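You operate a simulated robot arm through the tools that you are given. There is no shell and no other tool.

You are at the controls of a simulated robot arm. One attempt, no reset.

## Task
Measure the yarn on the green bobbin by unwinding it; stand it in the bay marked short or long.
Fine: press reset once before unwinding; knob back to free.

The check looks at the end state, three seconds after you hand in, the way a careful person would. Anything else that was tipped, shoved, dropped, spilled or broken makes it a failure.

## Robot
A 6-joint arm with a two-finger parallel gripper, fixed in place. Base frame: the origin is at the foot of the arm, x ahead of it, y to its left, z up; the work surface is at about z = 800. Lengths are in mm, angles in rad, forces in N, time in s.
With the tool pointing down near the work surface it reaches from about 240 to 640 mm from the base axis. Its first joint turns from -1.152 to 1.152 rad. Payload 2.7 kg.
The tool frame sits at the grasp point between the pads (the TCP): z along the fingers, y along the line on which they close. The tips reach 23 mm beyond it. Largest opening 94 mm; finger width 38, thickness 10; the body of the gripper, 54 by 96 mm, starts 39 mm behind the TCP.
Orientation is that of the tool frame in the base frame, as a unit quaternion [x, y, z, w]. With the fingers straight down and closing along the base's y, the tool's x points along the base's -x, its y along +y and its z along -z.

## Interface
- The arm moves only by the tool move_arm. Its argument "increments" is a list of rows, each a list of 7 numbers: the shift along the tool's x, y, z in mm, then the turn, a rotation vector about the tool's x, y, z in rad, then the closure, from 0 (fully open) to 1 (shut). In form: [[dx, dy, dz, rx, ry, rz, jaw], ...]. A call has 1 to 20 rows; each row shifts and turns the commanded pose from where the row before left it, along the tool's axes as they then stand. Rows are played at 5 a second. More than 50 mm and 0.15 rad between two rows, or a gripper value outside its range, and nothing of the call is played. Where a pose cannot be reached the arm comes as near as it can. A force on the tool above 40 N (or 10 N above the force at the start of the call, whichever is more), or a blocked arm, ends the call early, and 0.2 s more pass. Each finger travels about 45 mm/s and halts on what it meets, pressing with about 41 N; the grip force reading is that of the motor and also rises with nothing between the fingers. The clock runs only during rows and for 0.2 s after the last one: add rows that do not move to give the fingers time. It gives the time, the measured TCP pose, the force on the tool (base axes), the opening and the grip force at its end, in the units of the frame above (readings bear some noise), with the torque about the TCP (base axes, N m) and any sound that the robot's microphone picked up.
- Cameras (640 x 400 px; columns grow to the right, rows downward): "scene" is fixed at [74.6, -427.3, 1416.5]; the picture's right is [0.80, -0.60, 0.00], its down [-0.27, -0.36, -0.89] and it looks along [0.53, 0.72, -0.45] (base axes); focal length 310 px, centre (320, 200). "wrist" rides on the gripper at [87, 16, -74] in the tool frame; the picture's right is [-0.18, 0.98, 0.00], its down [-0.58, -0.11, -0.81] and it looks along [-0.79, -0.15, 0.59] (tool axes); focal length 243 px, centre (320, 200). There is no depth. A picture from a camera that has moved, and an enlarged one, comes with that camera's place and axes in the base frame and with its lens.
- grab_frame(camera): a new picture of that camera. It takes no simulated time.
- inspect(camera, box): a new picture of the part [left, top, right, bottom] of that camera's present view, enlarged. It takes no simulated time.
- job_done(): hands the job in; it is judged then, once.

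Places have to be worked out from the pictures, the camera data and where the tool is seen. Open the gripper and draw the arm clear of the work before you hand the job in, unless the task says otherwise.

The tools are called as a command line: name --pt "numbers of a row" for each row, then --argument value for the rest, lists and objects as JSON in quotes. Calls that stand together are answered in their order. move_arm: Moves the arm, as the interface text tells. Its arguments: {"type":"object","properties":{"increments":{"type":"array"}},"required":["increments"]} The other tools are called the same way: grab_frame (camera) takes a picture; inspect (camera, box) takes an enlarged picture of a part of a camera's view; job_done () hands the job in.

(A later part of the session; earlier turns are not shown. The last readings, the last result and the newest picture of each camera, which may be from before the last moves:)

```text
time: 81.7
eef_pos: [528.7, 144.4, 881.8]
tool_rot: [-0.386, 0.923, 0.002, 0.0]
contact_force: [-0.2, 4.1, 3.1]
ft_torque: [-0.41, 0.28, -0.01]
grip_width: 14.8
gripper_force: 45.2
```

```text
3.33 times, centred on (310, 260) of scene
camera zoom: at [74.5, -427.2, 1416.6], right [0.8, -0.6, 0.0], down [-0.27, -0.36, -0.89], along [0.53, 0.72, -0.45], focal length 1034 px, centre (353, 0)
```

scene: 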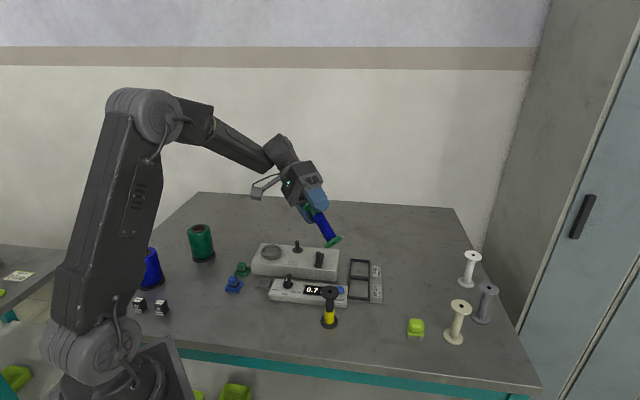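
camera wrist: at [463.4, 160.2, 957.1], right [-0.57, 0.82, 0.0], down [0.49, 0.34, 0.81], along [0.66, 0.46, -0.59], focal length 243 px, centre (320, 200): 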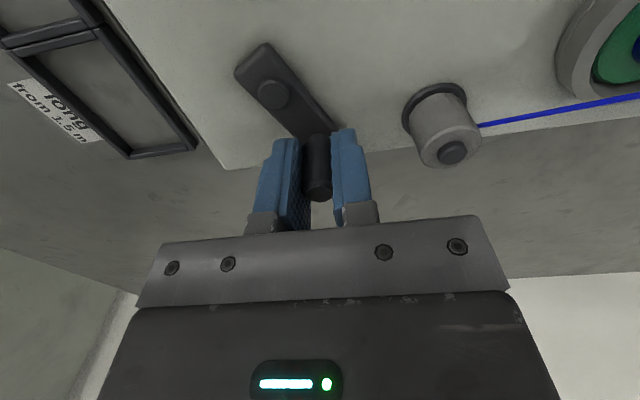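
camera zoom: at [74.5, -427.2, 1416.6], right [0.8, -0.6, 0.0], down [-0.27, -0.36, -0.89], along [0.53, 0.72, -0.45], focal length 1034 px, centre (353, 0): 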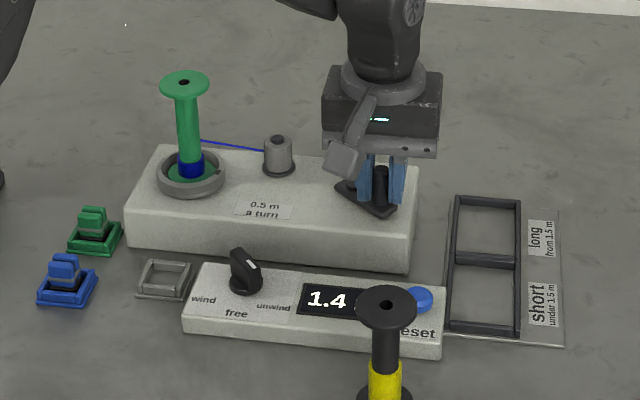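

Display 1.4, yarn still remaining, force 4 N. I continue 90°.

move_arm --pt "4.11 3.32 0 0 0 0 0.87" --pt "3.79 4.64 0 0 0 0 0.87" --pt "2.94 5.24 0 0 0 0 0.87" --pt "2.02 5.68 0 0 0 0 0.87" --pt "1.02 5.96 0 0 0 0 0.87" --pt "0 6.04 0 0 0 0 0.87" --pt "-1.02 5.96 0 0 0 0 0.87" --pt "-2.02 5.68 0 0 0 0 0.87" --pt "-2.94 5.24 0 0 0 0 0.87"

inspect --camera "scene" --box '[240, 200, 380, 320]'

inspect --camera "scene" --box '[250, 212, 310, 262]'

```text
time: 83.7
eef_pos: [491.5, 172.0, 882.2]
tool_rot: [-0.387, 0.922, 0.001, 0.0]
contact_force: [11.8, 2.2, -14.1]
ft_torque: [0.58, -0.94, 0.05]
grip_width: 14.9
gripper_force: 44.4
```

```text
3.33 times, centred on (310, 260) of scene
camera zoom: at [75.0, -427.2, 1416.6], right [0.8, -0.6, 0.0], down [-0.27, -0.36, -0.89], along [0.53, 0.72, -0.45], focal length 1034 px, centre (353, 0)
```

zoom: 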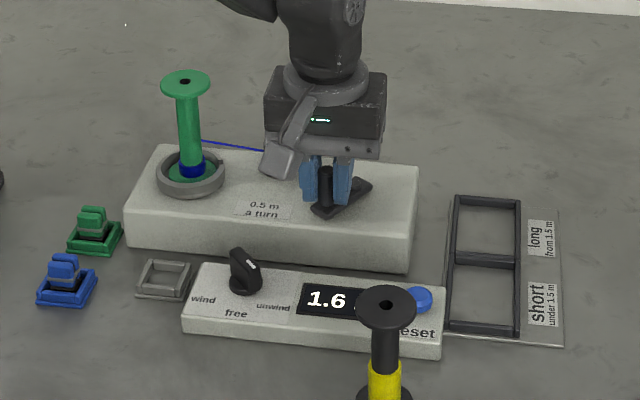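

```text
8.00 times, centred on (280, 237) of scene
camera zoom: at [75.0, -427.2, 1416.6], right [0.8, -0.6, 0.0], down [-0.27, -0.36, -0.89], along [0.53, 0.72, -0.45], focal length 2482 px, centre (640, -96)
```

zoom: 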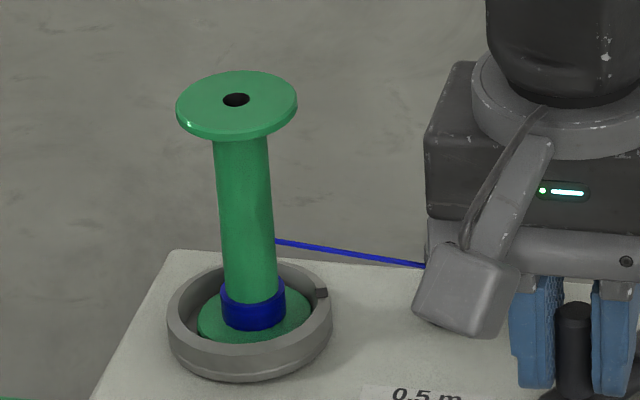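

Display 1.6 with a little yarn left, so it is already in the "long" range, but I keep going until it is all off. I trim and continue 90°.

move_arm --pt "-5.19 4.34 0.6 0 0 0 0.87" --pt "-4.51 3.88 0 0 0 0 0.87" --pt "-5.11 3.03 0 0 0 0 0.87" --pt "-5.53 2.07 0 0 0 0 0.87" --pt "-5.8 1.05 0 0 0 0 0.87" --pt "-5.9 0 0 0 0 0 0.87" --pt "-5.8 -1.05 0 0 0 0 0.87" --pt "-5.53 -2.07 0 0 0 0 0.87" --pt "-5.11 -3.03 0 0 0 0 0.87"

inspect --camera "scene" --box '[240, 200, 380, 320]'

inspect --camera "scene" --box '[250, 212, 310, 262]'

```text
time: 85.7
eef_pos: [519.7, 212.1, 882.7]
tool_rot: [-0.386, 0.922, 0.001, 0.002]
contact_force: [0.3, -6.5, 6.1]
ft_torque: [-0.29, -0.23, -0.02]
grip_width: 15.2
gripper_force: 45.2
```

```text
3.33 times, centred on (310, 260) of scene
camera zoom: at [74.5, -427.5, 1416.5], right [0.8, -0.6, 0.0], down [-0.27, -0.36, -0.89], along [0.53, 0.72, -0.45], focal length 1034 px, centre (353, 0)
```

zoom: 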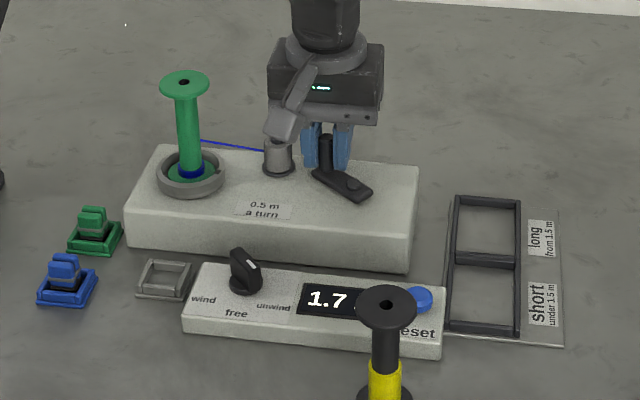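

```text
8.00 times, centred on (280, 237) of scene
camera zoom: at [74.5, -427.5, 1416.5], right [0.8, -0.6, 0.0], down [-0.27, -0.36, -0.89], along [0.53, 0.72, -0.45], focal length 2482 px, centre (640, -96)
```

zoom: 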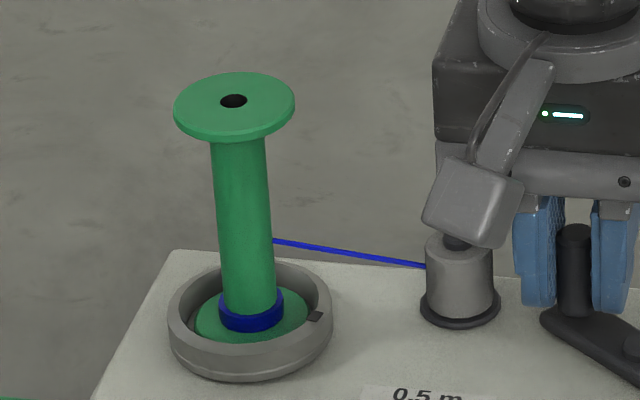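

Display 1.7 with a thin band left. I continue 100°.

move_arm --pt "-2.61 -3.52 -0.2 0 0 0 0.87" --pt "-3.79 -4.61 0 0 0 0 0.87" --pt "-2.94 -5.21 0 0 0 0 0.87" --pt "-2.02 -5.65 0 0 0 0 0.87" --pt "-1.02 -5.92 0 0 0 0 0.87" --pt "0 -6.02 0 0 0 0 0.87" --pt "1.02 -5.92 0 0 0 0 0.87" --pt "2.02 -5.65 0 0 0 0 0.87" --pt "2.94 -5.21 0 0 0 0 0.87" --pt "3.79 -4.61 0 0 0 0 0.87"

inspect --camera "scene" --box '[240, 200, 380, 320]'

inspect --camera "scene" --box '[250, 212, 310, 262]'

```text
time: 87.9
eef_pos: [558.6, 175.5, 882.2]
tool_rot: [-0.386, 0.922, 0.001, 0.001]
contact_force: [5.0, 1.4, 1.9]
ft_torque: [0.3, -0.5, 0.02]
grip_width: 15.1
gripper_force: 45.0
```

```text
3.33 times, centred on (310, 260) of scene
camera zoom: at [74.6, -427.3, 1416.5], right [0.8, -0.6, 0.0], down [-0.27, -0.36, -0.89], along [0.53, 0.72, -0.45], focal length 1034 px, centre (353, 0)
```

zoom: 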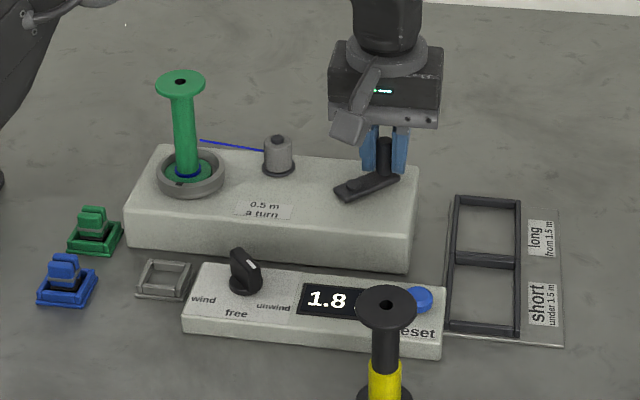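

```text
8.00 times, centred on (280, 237) of scene
camera zoom: at [74.6, -427.3, 1416.5], right [0.8, -0.6, 0.0], down [-0.27, -0.36, -0.89], along [0.53, 0.72, -0.45], focal length 2482 px, centre (640, -96)
```

zoom: 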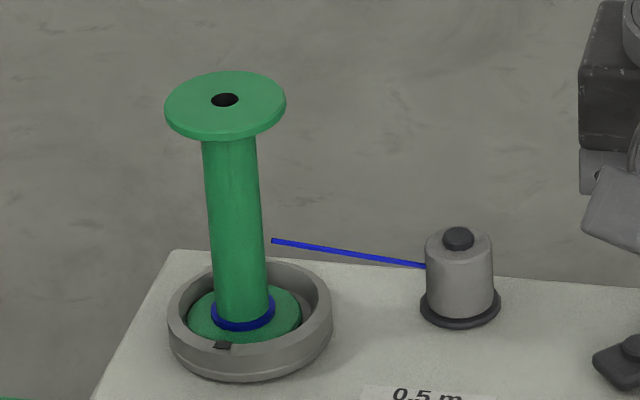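

Display 1.8 with only a thin ring left. Another 90°.

move_arm --pt "4.51 -3.86 0 0 0 0 0.87" --pt "5.11 -3.01 0 0 0 0 0.87" --pt "5.53 -2.05 0 0 0 0 0.87" --pt "5.8 -1.05 0 0 0 0 0.87" --pt "5.9 0 0 0 0 0 0.87" --pt "5.8 1.05 0 0 0 0 0.87" --pt "5.53 2.05 0 0 0 0 0.87" --pt "5.11 3.01 0 0 0 0 0.87" --pt "4.11 3.56 0 0 0 0 0.87"

inspect --camera "scene" --box '[240, 200, 380, 320]'

inspect --camera "scene" --box '[250, 212, 310, 262]'

```text
time: 89.9
eef_pos: [525.1, 144.7, 882.7]
tool_rot: [-0.386, 0.922, 0.002, 0.001]
contact_force: [-0.1, 3.3, 16.6]
ft_torque: [-0.76, 0.51, 0.03]
grip_width: 15.1
gripper_force: 45.2
```

```text
3.33 times, centred on (310, 260) of scene
camera zoom: at [74.3, -427.3, 1416.6], right [0.8, -0.6, 0.0], down [-0.27, -0.36, -0.89], along [0.53, 0.72, -0.45], focal length 1034 px, centre (353, 0)
```

zoom: 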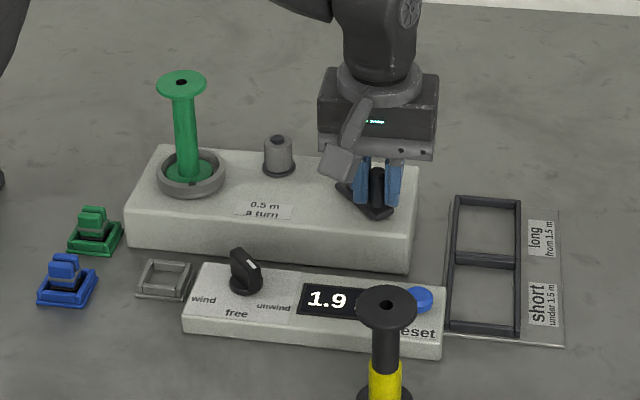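

```text
8.00 times, centred on (280, 237) of scene
camera zoom: at [74.3, -427.3, 1416.6], right [0.8, -0.6, 0.0], down [-0.27, -0.36, -0.89], along [0.53, 0.72, -0.45], focal length 2482 px, centre (640, -96)
```

zoom: 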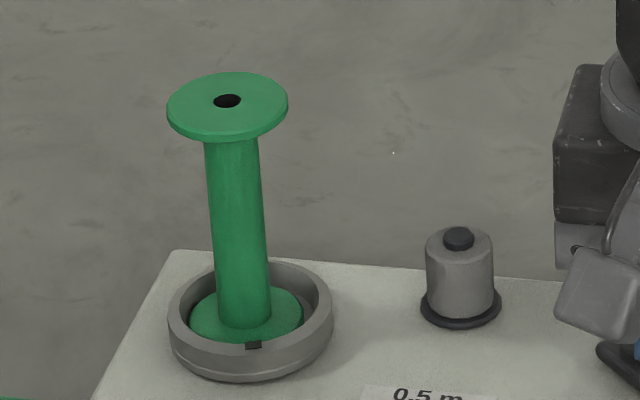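

The strand is gone and the display stands at 1.9 m, so the yarn is "long". I release the crank, rise clear and go back above the knob.

move_arm --pt "0 0 -0.7 0 0 0 0.87" --pt "0 0 0 0 0 0 0.7" --pt "0 0 0 0 0 0 0.4" --pt "0 0 0 0 0 0 0.3" --pt "0 0 -10 0 0 0 0.3" --pt "0 0 -35 0 0 0 0.3" --pt "0 0 -35 0 0 0 0.3" --pt "27.4 32.7 0 0 0 0 0.3" --pt "27.4 32.7 0 0 0 0 0.3" --pt "27.4 32.7 0 0 0 0 0.3" --pt "0 0 0 0 0 -0.131 0.3" --pt "0 0 0 0 0 -0.131 0.3" --pt "0 0 0 0 0 -0.131 0.3" --pt "0 0 0 0 0 -0.131 0.3" --pt "0 0 0 0 0 -0.131 0.3" --pt "0 0 0 0 0 -0.131 0.3" --pt "0 0 0 0 0 0 0.3"

grab_frame --camera "wrist"

inspect --camera "scene" --box '[240, 200, 380, 320]'

```text
time: 93.5
eef_pos: [397.6, 153.8, 962.7]
tool_rot: [0.71, -0.704, -0.001, -0.001]
contact_force: [0.0, 0.5, -0.3]
ft_torque: [-0.03, 0.01, -0.02]
grip_width: 65.9
gripper_force: 0.1
```

```text
taken
camera wrist: at [382.5, 66.9, 1036.5], right [-0.98, 0.17, 0.0], down [0.1, 0.58, 0.81], along [0.14, 0.8, -0.59], focal length 243 px, centre (320, 200)
```

wrist: 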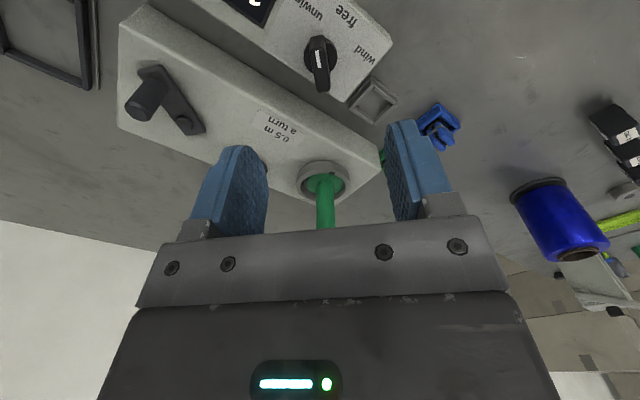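

```text
3.33 times, centred on (310, 260) of scene
camera zoom: at [74.6, -427.3, 1416.5], right [0.8, -0.6, 0.0], down [-0.27, -0.36, -0.89], along [0.53, 0.72, -0.45], focal length 1034 px, centre (353, 0)
```

zoom: 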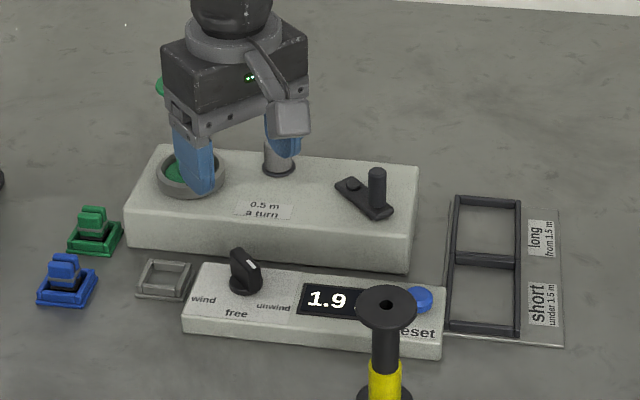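

The display holds 1.9. I zoom to centre precisely on the knob blade.

inspect --camera "wrist" --box '[270, 0, 370, 110]'

```text
3.64 times, centred on (320, 55) of wrist
camera zoom: at [382.5, 66.9, 1036.5], right [-0.98, 0.17, 0.0], down [0.1, 0.58, 0.81], along [0.14, 0.8, -0.59], focal length 882 px, centre (320, 727)
```

zoom: 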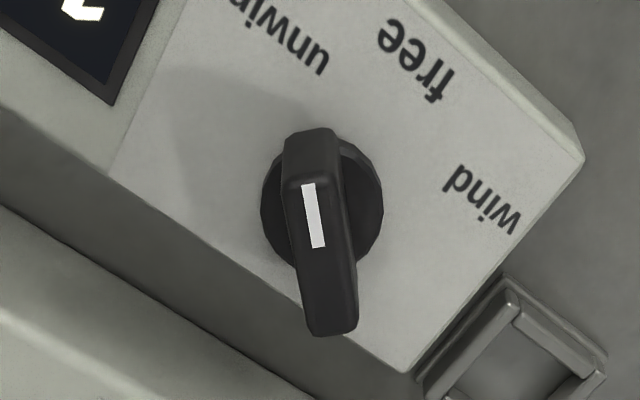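

The knob is 2 mm ahead and about 0.6 mm to the side. I correct, descend around the blade and close on it.

move_arm --pt "-2 -0.6 40 0 0 0 0.3" --pt "0 0 40 0 0 0 0.3" --pt "0 0 20 0 0 0 0.3" --pt "0 0 7.5 0 0 0 0.3" --pt "0 0 0 0 0 0 0.3"

grab_frame --camera "wrist"

inspect --camera "scene" --box '[270, 250, 330, 300]'

```text
time: 94.7
eef_pos: [398.3, 155.9, 855.4]
tool_rot: [0.71, -0.705, -0.001, -0.001]
contact_force: [-0.7, 0.9, -0.1]
ft_torque: [0.0, -0.02, 0.02]
grip_width: 66.1
gripper_force: 0.0
```

```text
taken
camera wrist: at [383.2, 69.3, 929.3], right [-0.98, 0.18, 0.0], down [0.1, 0.58, 0.81], along [0.14, 0.8, -0.59], focal length 243 px, centre (320, 200)
```

wrist: 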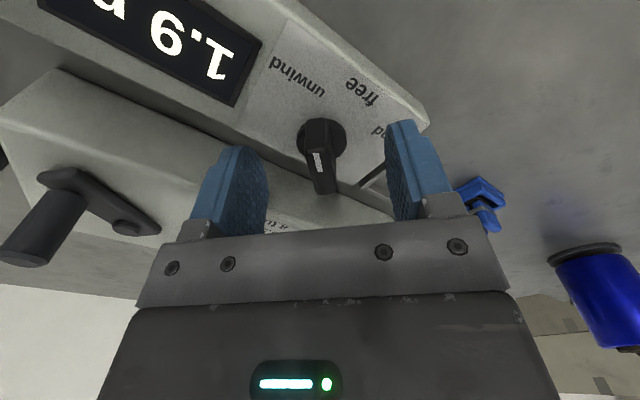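

```text
8.00 times, centred on (300, 275) of scene
camera zoom: at [74.6, -427.3, 1416.5], right [0.8, -0.6, 0.0], down [-0.27, -0.36, -0.89], along [0.53, 0.72, -0.45], focal length 2482 px, centre (480, -400)
```

zoom: 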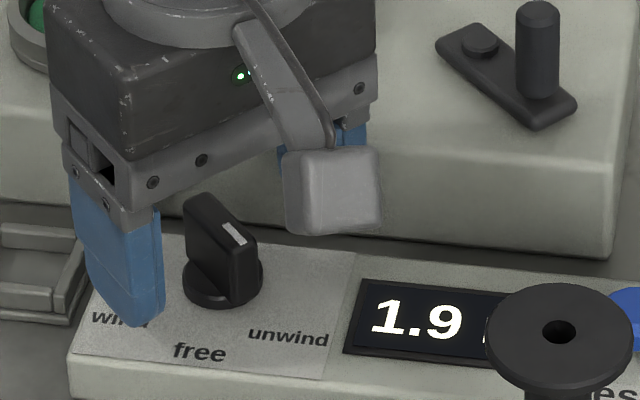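

The fingers straddle the blade. I close and then turn clockwise 45° (back toward free), checking part-way.

move_arm --pt "0 0 0 0 0 0 0.6" --pt "0 0 0 0 0 0 0.8" --pt "0 0 0 0 0 0 0.9" --pt "0 0 0 0 0 0 0.93" --pt "0 0 0 0 0 0 0.93" --pt "0 0 0 0 0 0 0.93"

```text
time: 96.1
eef_pos: [398.1, 157.0, 855.2]
tool_rot: [0.709, -0.705, -0.002, 0.0]
contact_force: [-7.0, -0.3, 3.1]
ft_torque: [0.07, -0.07, -0.34]
grip_width: 12.0
gripper_force: 44.8
```

I relieve the 7 N side load and turn 0.4 rad.

move_arm --pt "0 1.0 0 0 0 0 0.93" --pt "0 0 0 0 0 0.1 0.93" --pt "0 0 0 0 0 0.1 0.93" --pt "0 0 0 0 0 0.1 0.93" --pt "0 0 0 0 0 0.1 0.93"

```text
time: 97.3
eef_pos: [396.9, 156.7, 855.5]
tool_rot: [-0.554, 0.832, 0.001, 0.002]
contact_force: [10.5, 6.8, -13.9]
ft_torque: [-1.17, 0.32, 0.02]
grip_width: 11.8
gripper_force: 45.0
```

About halfway; I trim the small side loads and turn the remaining 0.39 rad to square.

move_arm --pt "-0.8 -0.6 0.4 0 0 0 0.93" --pt "0 0 0 0 0 0.1 0.93" --pt "0 0 0 0 0 0.1 0.93" --pt "0 0 0 0 0 0.1 0.93" --pt "0 0 0 0 0 0.09 0.93" --pt "0 0 0 0 0 0 0.93"

inspect --camera "scene" --box '[270, 250, 330, 300]'

```text
time: 98.7
eef_pos: [397.1, 156.0, 856.1]
tool_rot: [-0.384, 0.923, 0.002, -0.001]
contact_force: [-20.2, 9.5, 4.3]
ft_torque: [0.69, -0.92, 0.04]
grip_width: 12.1
gripper_force: 44.7
```

```text
8.00 times, centred on (300, 275) of scene
camera zoom: at [74.0, -427.1, 1416.6], right [0.8, -0.6, 0.0], down [-0.27, -0.36, -0.89], along [0.53, 0.72, -0.45], focal length 2482 px, centre (480, -400)
```

zoom: 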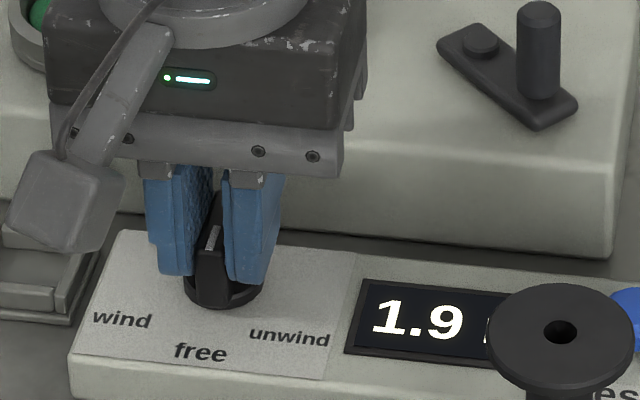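

The blade is back on free (yaw 45.2°, same as at first). I relieve the 22 N side load before letting go, then open and rise.

move_arm --pt "0.6 1.3 0 0 0 0 0.93" --pt "0.4 1.2 0 0 0 0 0.93" --pt "0 0 0 0 0 0 0.93"

move_arm --pt "0 0 0 0 0 0 0.8" --pt "0 0 0 0 0 0 0.5" --pt "0 0 0 0 0 0 0.3" --pt "0 0 -15 0 0 0 0.3" --pt "0 0 -40 0 0 0 0.3" --pt "0 0 -45 0 0 0 0.3" --pt "0 0 -45 0 0 0 0.3" --pt "0 0 0 0 0 0 0.3"

inspect --camera "scene" --box '[278, 264, 318, 300]'

grab_frame --camera "wrist"

grab_frame --camera "scene"

```text
time: 99.5
eef_pos: [396.8, 155.7, 856.1]
tool_rot: [-0.384, 0.923, 0.001, 0.002]
contact_force: [5.5, 1.7, -0.8]
ft_torque: [-1.14, 0.95, -0.02]
grip_width: 12.1
gripper_force: 44.8
```

```text
time: 101.3
eef_pos: [394.6, 156.2, 1001.3]
tool_rot: [-0.384, 0.923, 0.002, 0.001]
contact_force: [0.6, -0.1, 0.4]
ft_torque: [-0.02, -0.03, 0.01]
grip_width: 65.9
gripper_force: 0.1
```

```text
11.11 times, centred on (298, 282) of scene
camera zoom: at [74.6, -427.3, 1416.5], right [0.8, -0.6, 0.0], down [-0.27, -0.36, -0.89], along [0.53, 0.72, -0.45], focal length 3447 px, centre (564, -711)
```

zoom: 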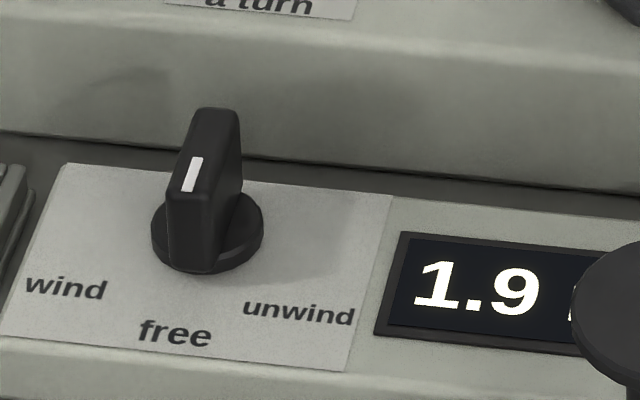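

```text
taken
camera wrist: at [322.1, 106.7, 1075.0], right [-0.57, 0.82, 0.0], down [0.49, 0.33, 0.81], along [0.66, 0.46, -0.59], focal length 243 px, centre (320, 200)
```

wrist: 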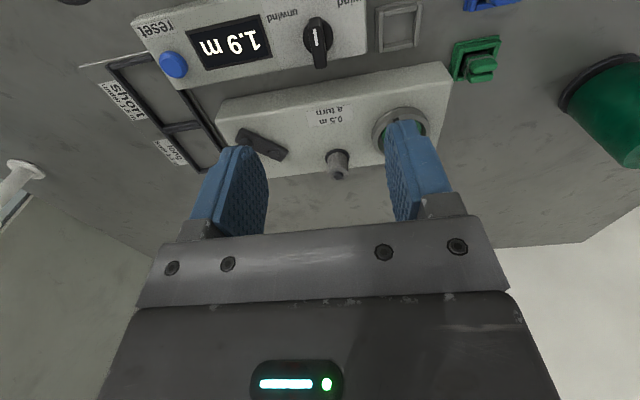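

```text
taken
```

scene: 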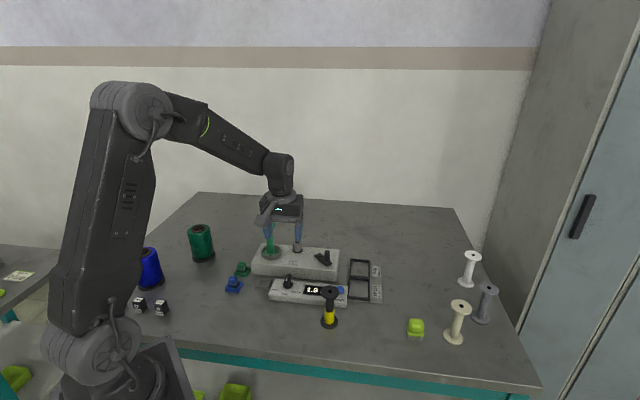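

The knob is back on free exactly as it was, and the display shows 1.9. Now I square the hand and go above the empty bobbin in the cup to pick it up again.

move_arm --pt "0 0 0 0 0 0.131 0.1" --pt "0 0 0 0 0 0.131 0" --pt "0 0 0 0 0 0.131 0" --pt "0 0 0 0 0 0.131 0" --pt "0 0 0 0 0 0.131 0" --pt "0 0 0 0 0 0.131 0" --pt "-8 42 0 0 0 0 0" --pt "-8 42 0 0 0 0 0" --pt "-8 42 0 0 0 0 0" --pt "0 0 0 0 0 0 0" --pt "0 0 0 0 0 0 0"

grab_frame --camera "wrist"

inspect --camera "wrist" --box '[240, 40, 400, 200]'

inspect --camera "scene" --box '[250, 212, 310, 262]'

```text
time: 103.7
eef_pos: [420.0, 283.1, 998.7]
tool_rot: [-0.001, 1.0, 0.001, 0.0]
contact_force: [-0.5, 0.2, 0.2]
ft_torque: [0.0, -0.01, -0.02]
grip_width: 93.9
gripper_force: 0.1
```

```text
taken
camera wrist: at [332.9, 298.9, 1072.7], right [0.18, 0.98, 0.0], down [0.58, -0.11, 0.81], along [0.79, -0.15, -0.59], focal length 243 px, centre (320, 200)
```

wrist: 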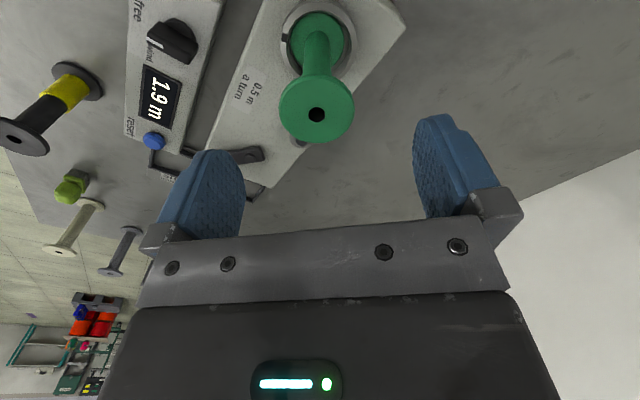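

```text
2.50 times, centred on (320, 120) of wrist
camera zoom: at [332.9, 298.9, 1072.7], right [0.18, 0.98, 0.0], down [0.58, -0.11, 0.81], along [0.79, -0.15, -0.59], focal length 606 px, centre (320, 400)
```

zoom: 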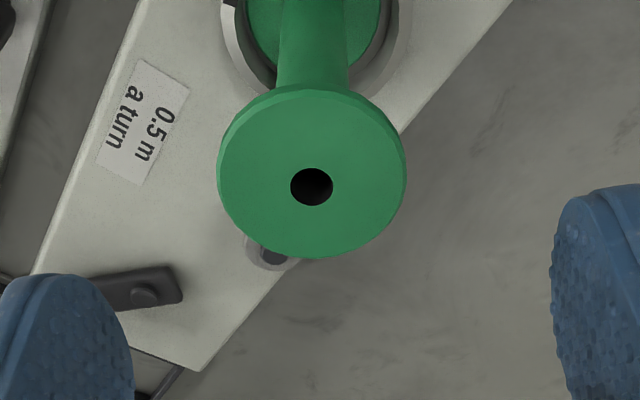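

```text
8.00 times, centred on (280, 237) of scene
camera zoom: at [74.6, -427.3, 1416.5], right [0.8, -0.6, 0.0], down [-0.27, -0.36, -0.89], along [0.53, 0.72, -0.45], focal length 2482 px, centre (640, -96)
```

zoom: 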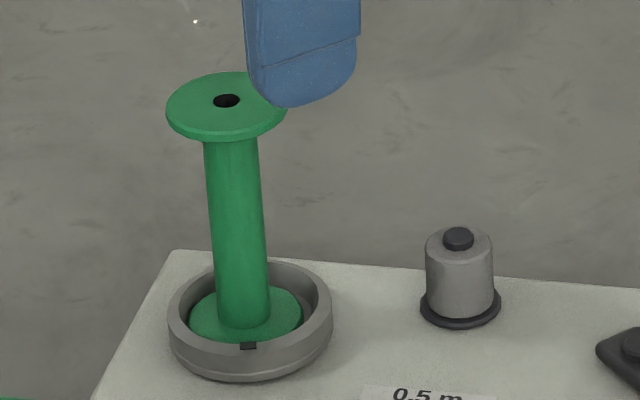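

The bobbin's top is at about (416, 281), 4 mm nearer than the TCP. I correct, lower around the flange (TCP z ≈ 939.5) and check centring.

move_arm --pt "4 -1.5 20 0 0 0 0" --pt "0 0 20 0 0 0 0" --pt "0 0 19 0 0 0 0" --pt "0 0 0 0 0 0 0" --pt "0 0 0 0 0 0 0"

grab_frame --camera "wrist"

inspect --camera "scene" --box '[250, 200, 320, 262]'

```text
time: 104.9
eef_pos: [415.4, 281.6, 940.5]
tool_rot: [-0.001, 1.0, 0.002, 0.0]
contact_force: [-0.2, 0.5, 0.0]
ft_torque: [-0.03, 0.01, 0.01]
grip_width: 93.9
gripper_force: 0.0
```

```text
taken
camera wrist: at [329.2, 296.6, 1015.6], right [0.18, 0.98, 0.0], down [0.58, -0.11, 0.81], along [0.79, -0.15, -0.59], focal length 243 px, centre (320, 200)
```

wrist: 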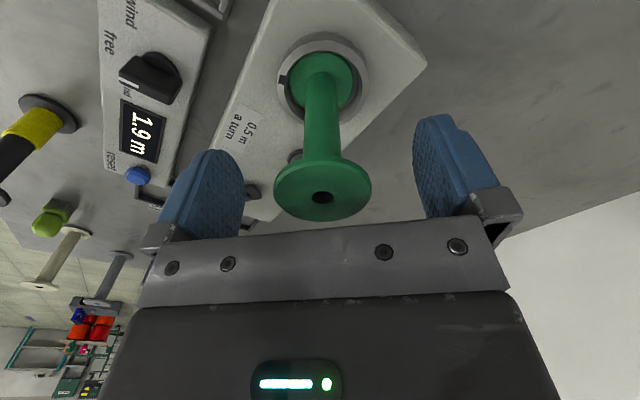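

```text
6.45 times, centred on (285, 231) of scene
camera zoom: at [74.6, -427.3, 1416.5], right [0.8, -0.6, 0.0], down [-0.27, -0.36, -0.89], along [0.53, 0.72, -0.45], focal length 2002 px, centre (546, 0)
```

zoom: 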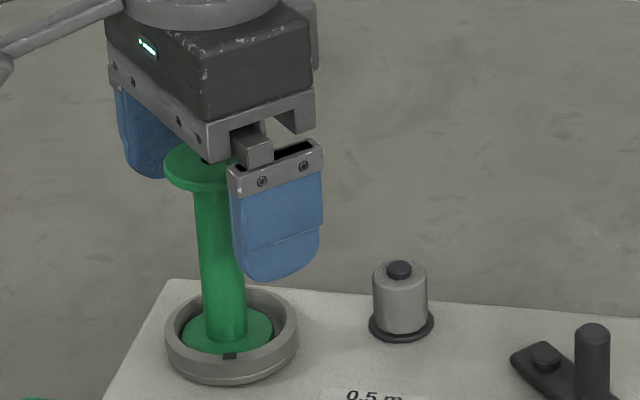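

Centred within 1 mm. I close on the flange.

move_arm --pt "0 0.8 0 0 0 0 0.2" --pt "0 0 0 0 0 0 0.4" --pt "0 0 0 0 0 0 0.55" --pt "0 0 0 0 0 0 0.6" --pt "0 0 0 0 0 0 0.6" --pt "0 0 0 0 0 0 0.6"

move_arm --pt "0 0 -8 0 0 0 0.6" --pt "0 0 -20 0 0 0 0.6" --pt "0 0 -40 0 0 0 0.6" --pt "0 0 0 0 0 0 0.6"

grab_frame --camera "wrist"

grab_frame --camera "scene"

```text
time: 106.3
eef_pos: [416.3, 282.7, 942.3]
tool_rot: [-0.001, 1.0, 0.001, -0.001]
contact_force: [-0.3, 0.5, 0.4]
ft_torque: [0.0, 0.0, -0.03]
grip_width: 42.6
gripper_force: 41.1
```

```text
time: 107.3
eef_pos: [413.5, 280.1, 1010.7]
tool_rot: [-0.001, 1.0, 0.002, 0.0]
contact_force: [-0.8, 0.0, -0.4]
ft_torque: [-0.01, 0.03, 0.0]
grip_width: 42.5
gripper_force: 41.7
```

```text
taken
camera wrist: at [327.6, 296.8, 1085.2], right [0.18, 0.98, 0.0], down [0.58, -0.11, 0.81], along [0.79, -0.15, -0.59], focal length 243 px, centre (320, 200)
```

wrist: 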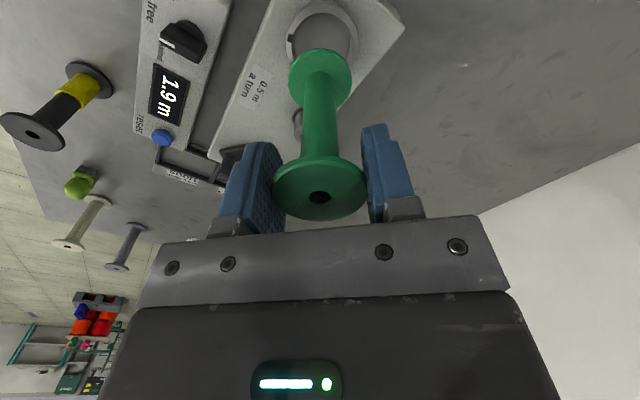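

```text
taken
```

scene: 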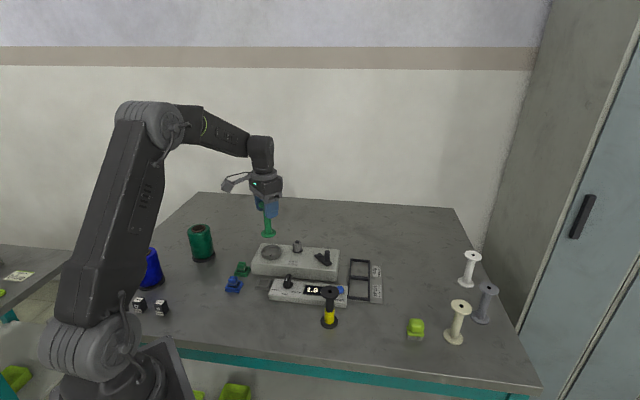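

The empty bobbin is held again. I zoom on the bays to fix the long bay's inner centre before carrying it there.

inspect --camera "scene" --box '[335, 250, 395, 310]'

inspect --camera "scene" --box '[342, 252, 386, 285]'

```text
6.67 times, centred on (365, 280) of scene
camera zoom: at [74.6, -427.3, 1416.5], right [0.8, -0.6, 0.0], down [-0.27, -0.36, -0.89], along [0.53, 0.72, -0.45], focal length 2068 px, centre (20, -333)
```

zoom: 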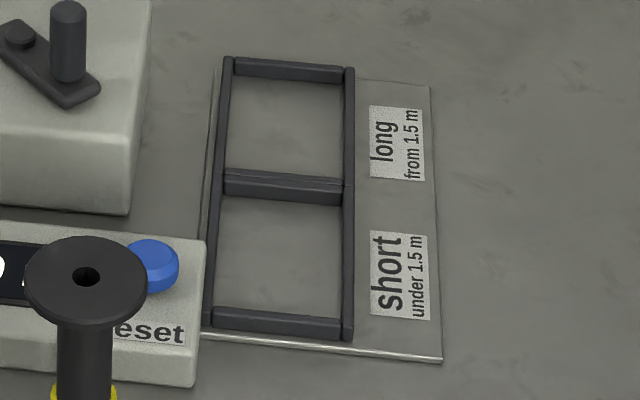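

```text
12.12 times, centred on (364, 268) of scene
camera zoom: at [74.6, -427.3, 1416.5], right [0.8, -0.6, 0.0], down [-0.27, -0.36, -0.89], along [0.53, 0.72, -0.45], focal length 3761 px, centre (-213, -630)
```

zoom: 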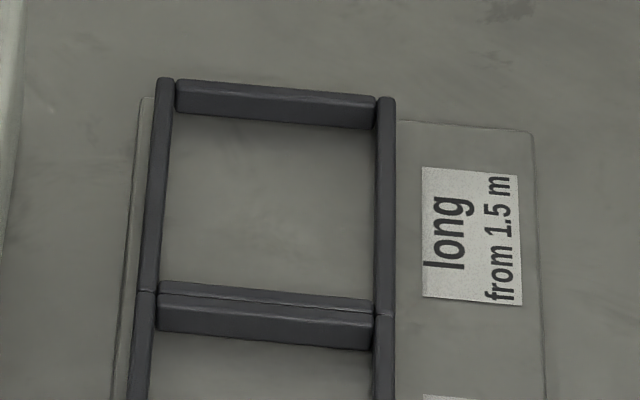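

The long bay's inside is about 53 × 78 mm with its centre near (618, 98) in the robot frame. I carry the bobbin there at z ≈ 1030, aiming slightly to the near side (614, 94) to keep within reach.

move_arm --pt "0 0 -20 0 0 0 0.6" --pt "-33.4 -31.0 0 0 0 0 0.6" --pt "-33.4 -31.0 0 0 0 0 0.6" --pt "-33.4 -31.0 0 0 0 0 0.6" --pt "-33.4 -31.0 0 0 0 0 0.6" --pt "-33.4 -31.0 0 0 0 0 0.6" --pt "-33.3 -31.2 0 0 0 0 0.6" --pt "0 0 0 0 0 0 0.6" --pt "0 0 0 0 0 0 0.6"

grab_frame --camera "wrist"

grab_frame --camera "scene"

```text
time: 109.3
eef_pos: [615.2, 96.0, 1028.8]
tool_rot: [-0.001, 1.0, 0.002, -0.001]
contact_force: [0.5, -0.2, -0.6]
ft_torque: [0.02, 0.01, 0.04]
grip_width: 42.3
gripper_force: 41.1
```

```text
taken
camera wrist: at [528.3, 112.4, 1104.1], right [0.18, 0.98, 0.0], down [0.58, -0.11, 0.81], along [0.79, -0.15, -0.59], focal length 243 px, centre (320, 200)
```

wrist: 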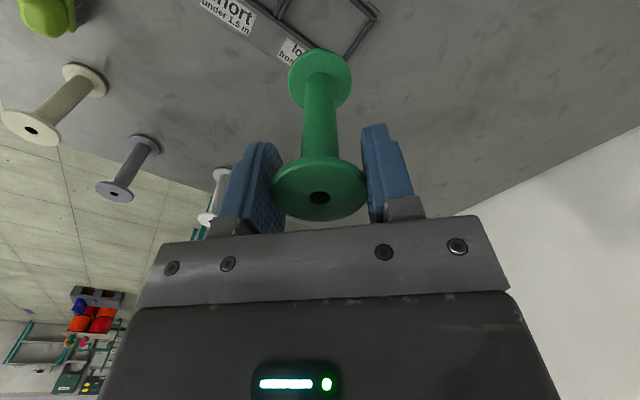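

```text
taken
```

scene: 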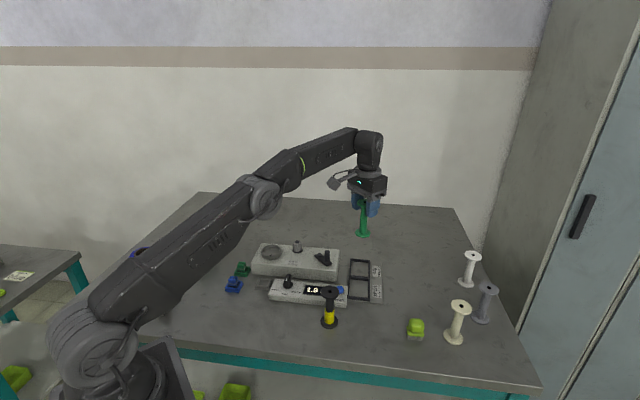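

It is in reach and still held upright. I lower to TCP z ≈ 940 (bobbin bottom ≈ 847) and check alignment with the bay.

move_arm --pt "0 0 30 0 0 0 0.6" --pt "0 0 30 0 0 0 0.6" --pt "0 0 28 0 0 0 0.6" --pt "0 0 0 0 0 0 0.6" --pt "0 0 0 0 0 0 0.6"

inspect --camera "scene" --box '[335, 220, 405, 290]'

inspect --camera "wrist" --box '[240, 0, 400, 130]'

```text
time: 110.5
eef_pos: [615.2, 95.2, 941.6]
tool_rot: [0.0, 1.0, 0.002, 0.0]
contact_force: [-0.8, -0.3, -0.8]
ft_torque: [-0.03, 0.05, 0.0]
grip_width: 42.8
gripper_force: 41.6
```

```text
5.71 times, centred on (370, 255) of scene
camera zoom: at [74.6, -427.3, 1416.5], right [0.8, -0.6, 0.0], down [-0.27, -0.36, -0.89], along [0.53, 0.72, -0.45], focal length 1773 px, centre (34, -114)
```

zoom: 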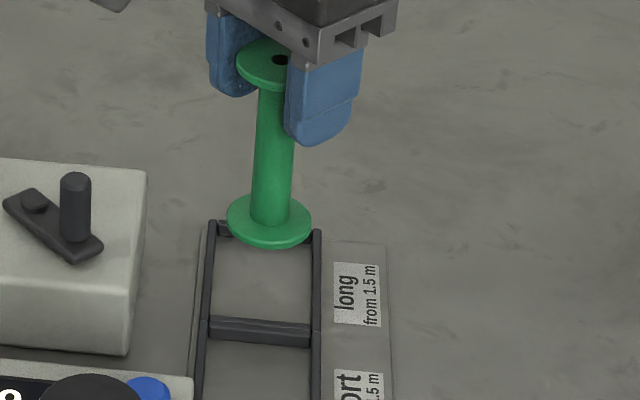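

```text
3.08 times, centred on (320, 65) of wrist
camera zoom: at [528.1, 111.8, 1015.2], right [0.18, 0.98, 0.0], down [0.58, -0.11, 0.81], along [0.79, -0.15, -0.59], focal length 746 px, centre (320, 615)
```

zoom: 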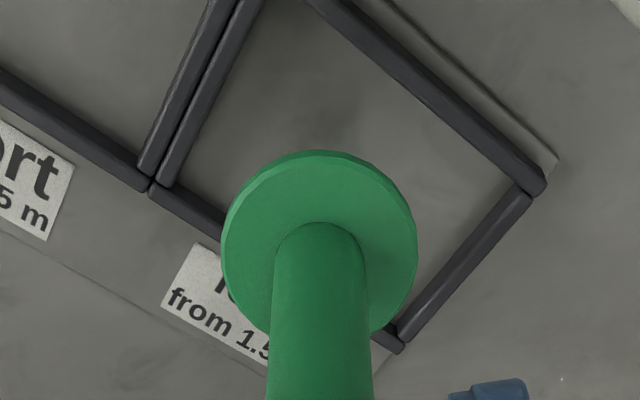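

The bobbin will land inside the long bay, slightly on the near side. I shift (+1.4, +2.8) for centring and lower 25 mm, staying above the bars, then check again.

move_arm --pt "-1.4 2.8 0 0 0 0 0.6" --pt "0 0 15 0 0 0 0.6" --pt "0 0 12 0 0 0 0.6" --pt "0 0 0 0 0 0 0.6" --pt "0 0 0 0 0 0 0.6"

inspect --camera "scene" --box '[335, 230, 395, 290]'

inspect --camera "wrist" --box '[240, 0, 400, 130]'

```text
time: 111.7
eef_pos: [616.5, 100.4, 915.0]
tool_rot: [-0.002, 1.0, 0.002, 0.001]
contact_force: [-0.3, 0.3, -0.6]
ft_torque: [-0.01, 0.0, 0.0]
grip_width: 42.6
gripper_force: 41.1
```

```text
6.67 times, centred on (365, 260) of scene
camera zoom: at [74.6, -427.3, 1416.5], right [0.8, -0.6, 0.0], down [-0.27, -0.36, -0.89], along [0.53, 0.72, -0.45], focal length 2068 px, centre (20, -200)
```

zoom: 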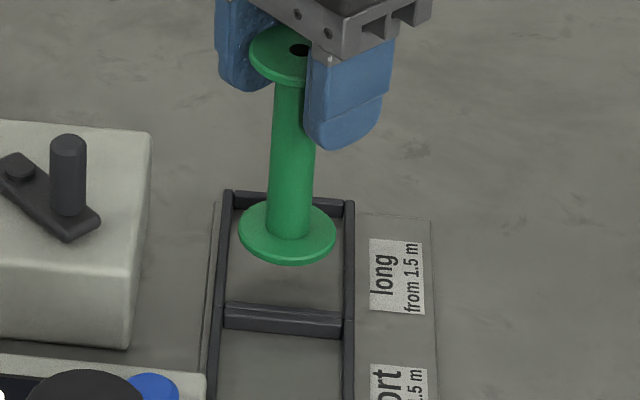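

```text
3.08 times, centred on (320, 65) of wrist
camera zoom: at [529.9, 115.9, 988.8], right [0.18, 0.98, 0.0], down [0.58, -0.11, 0.81], along [0.79, -0.15, -0.59], focal length 746 px, centre (320, 615)
```

zoom: 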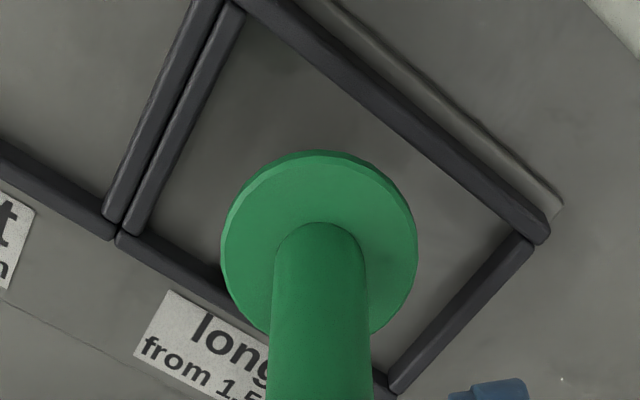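

Well centred between the bars. I lower in small rows to the floor.

move_arm --pt "0 0 4 0 0 0 0.6" --pt "0 0 4 0 0 0 0.6" --pt "0 0 3 0 0 0 0.6" --pt "0 0 2 0 0 0 0.6" --pt "0 0 2 0 0 0 0.6"

inspect --camera "scene" --box '[335, 230, 395, 290]'

inspect --camera "wrist" --box '[240, 0, 400, 130]'

```text
time: 112.9
eef_pos: [616.3, 100.3, 898.7]
tool_rot: [0.0, 1.0, 0.002, 0.0]
contact_force: [0.7, 0.1, -0.8]
ft_torque: [0.0, -0.02, 0.01]
grip_width: 42.3
gripper_force: 40.7
```

```text
6.67 times, centred on (365, 260) of scene
camera zoom: at [74.6, -427.3, 1416.5], right [0.8, -0.6, 0.0], down [-0.27, -0.36, -0.89], along [0.53, 0.72, -0.45], focal length 2068 px, centre (20, -200)
```

zoom: 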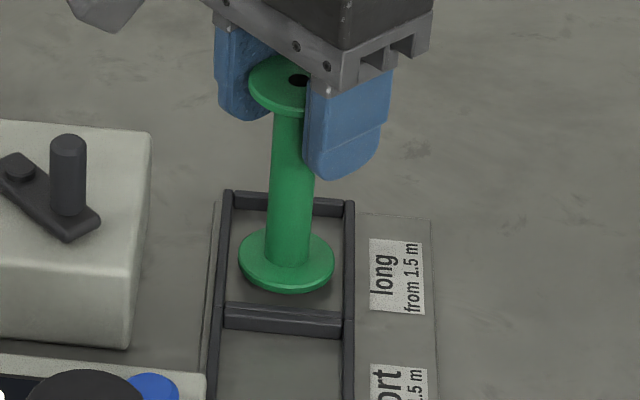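

```text
3.08 times, centred on (320, 65) of wrist
camera zoom: at [530.2, 115.4, 973.4], right [0.18, 0.98, 0.0], down [0.58, -0.11, 0.81], along [0.79, -0.15, -0.59], focal length 746 px, centre (320, 615)
```

zoom: 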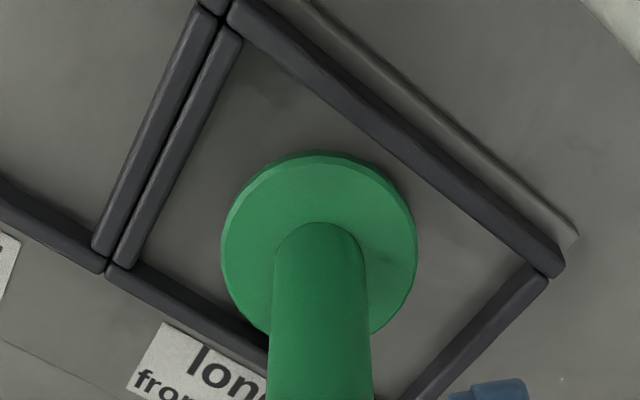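

Inside the bars, no contact yet (≈8 mm to go). I keep lowering in 1.5 mm rows.

move_arm --pt "0 0 1.5 0 0 0 0.6" --pt "0 0 1.5 0 0 0 0.6" --pt "0 0 1.5 0 0 0 0.6" --pt "0 0 1.5 0 0 0 0.6"

inspect --camera "scene" --box '[345, 240, 385, 280]'

```text
time: 113.9
eef_pos: [618.0, 99.6, 895.2]
tool_rot: [-0.001, 1.0, 0.002, 0.002]
contact_force: [-2.0, 0.2, 6.8]
ft_torque: [-0.14, 0.23, -0.01]
grip_width: 42.7
gripper_force: 41.1
```

```text
10.00 times, centred on (365, 260) of scene
camera zoom: at [74.4, -427.3, 1416.5], right [0.8, -0.6, 0.0], down [-0.27, -0.36, -0.89], along [0.53, 0.72, -0.45], focal length 3103 px, centre (-130, -400)
```

zoom: 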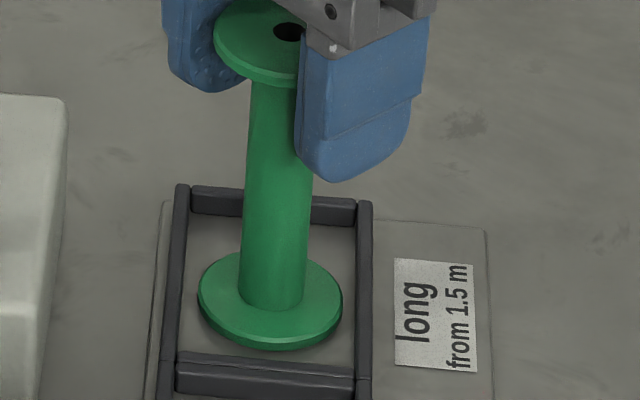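

First contact (7 N). I press 1 mm further to confirm it's resting on the floor and look from both cameras.

move_arm --pt "0 0 1 0 0 0 0.6" --pt "0 0 0.7 0 0 0 0.6" --pt "0 0 0 0 0 0 0.6"

inspect --camera "scene" --box '[345, 240, 385, 280]'

inspect --camera "wrist" --box '[240, 0, 400, 130]'

```text
time: 114.7
eef_pos: [616.5, 99.3, 894.0]
tool_rot: [0.0, 1.0, 0.002, 0.003]
contact_force: [-5.2, 0.1, 23.9]
ft_torque: [-0.09, 0.54, 0.02]
grip_width: 42.4
gripper_force: 40.9
```

```text
10.00 times, centred on (365, 260) of scene
camera zoom: at [74.0, -427.4, 1416.6], right [0.8, -0.6, 0.0], down [-0.27, -0.36, -0.89], along [0.53, 0.72, -0.45], focal length 3103 px, centre (-130, -400)
```

zoom: 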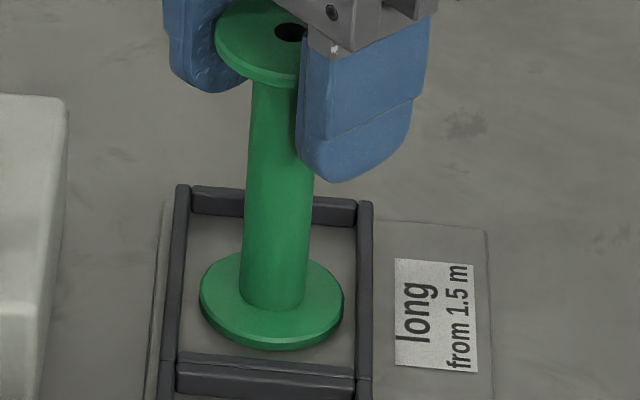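

```text
3.08 times, centred on (320, 65) of wrist
camera zoom: at [530.8, 115.7, 968.3], right [0.18, 0.98, 0.0], down [0.58, -0.11, 0.81], along [0.8, -0.14, -0.59], focal length 746 px, centre (320, 615)
```

zoom: 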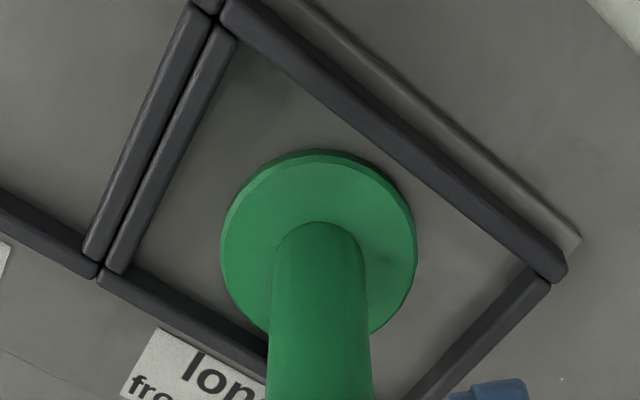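

It stands firmly on the bay floor (24 N), clear of all bars. I relieve the load, open slowly and check.

move_arm --pt "0 0 -1.5 0 0 0 0.6" --pt "0 0 -0.8 0 0 0 0.6" --pt "0 0 0 0 0 0 0.5" --pt "0 0 0 0 0 0 0.35" --pt "0 0 0 0 0 0 0.2" --pt "0 0 0 0 0 0 0" --pt "0 0 0 0 0 0 0" --pt "0 0 0 0 0 0 0"

inspect --camera "scene" --box '[335, 220, 395, 280]'

grab_frame --camera "wrist"

```text
time: 116.5
eef_pos: [617.1, 100.5, 894.6]
tool_rot: [-0.002, 1.0, 0.003, 0.0]
contact_force: [-0.2, -0.5, -0.7]
ft_torque: [0.03, 0.0, 0.0]
grip_width: 94.4
gripper_force: 0.0
```

```text
6.67 times, centred on (365, 250) of scene
camera zoom: at [74.6, -427.3, 1416.5], right [0.8, -0.6, 0.0], down [-0.27, -0.36, -0.89], along [0.53, 0.72, -0.45], focal length 2068 px, centre (20, -133)
```

zoom: 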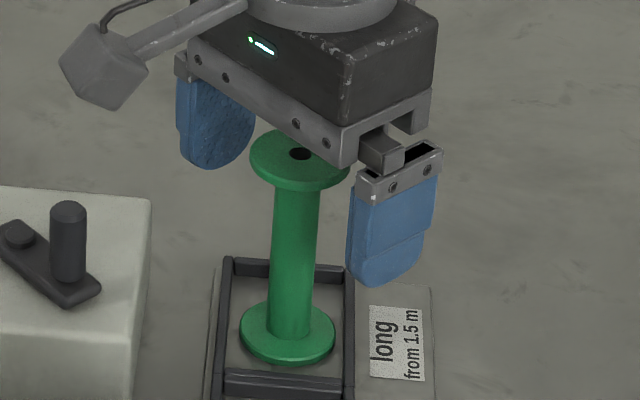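

```text
taken
camera wrist: at [530.6, 115.7, 967.9], right [0.18, 0.98, 0.0], down [0.58, -0.11, 0.81], along [0.79, -0.15, -0.59], focal length 243 px, centre (320, 200)
```

wrist: 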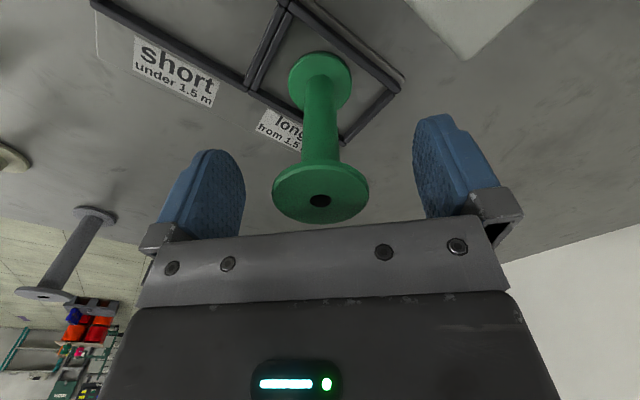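

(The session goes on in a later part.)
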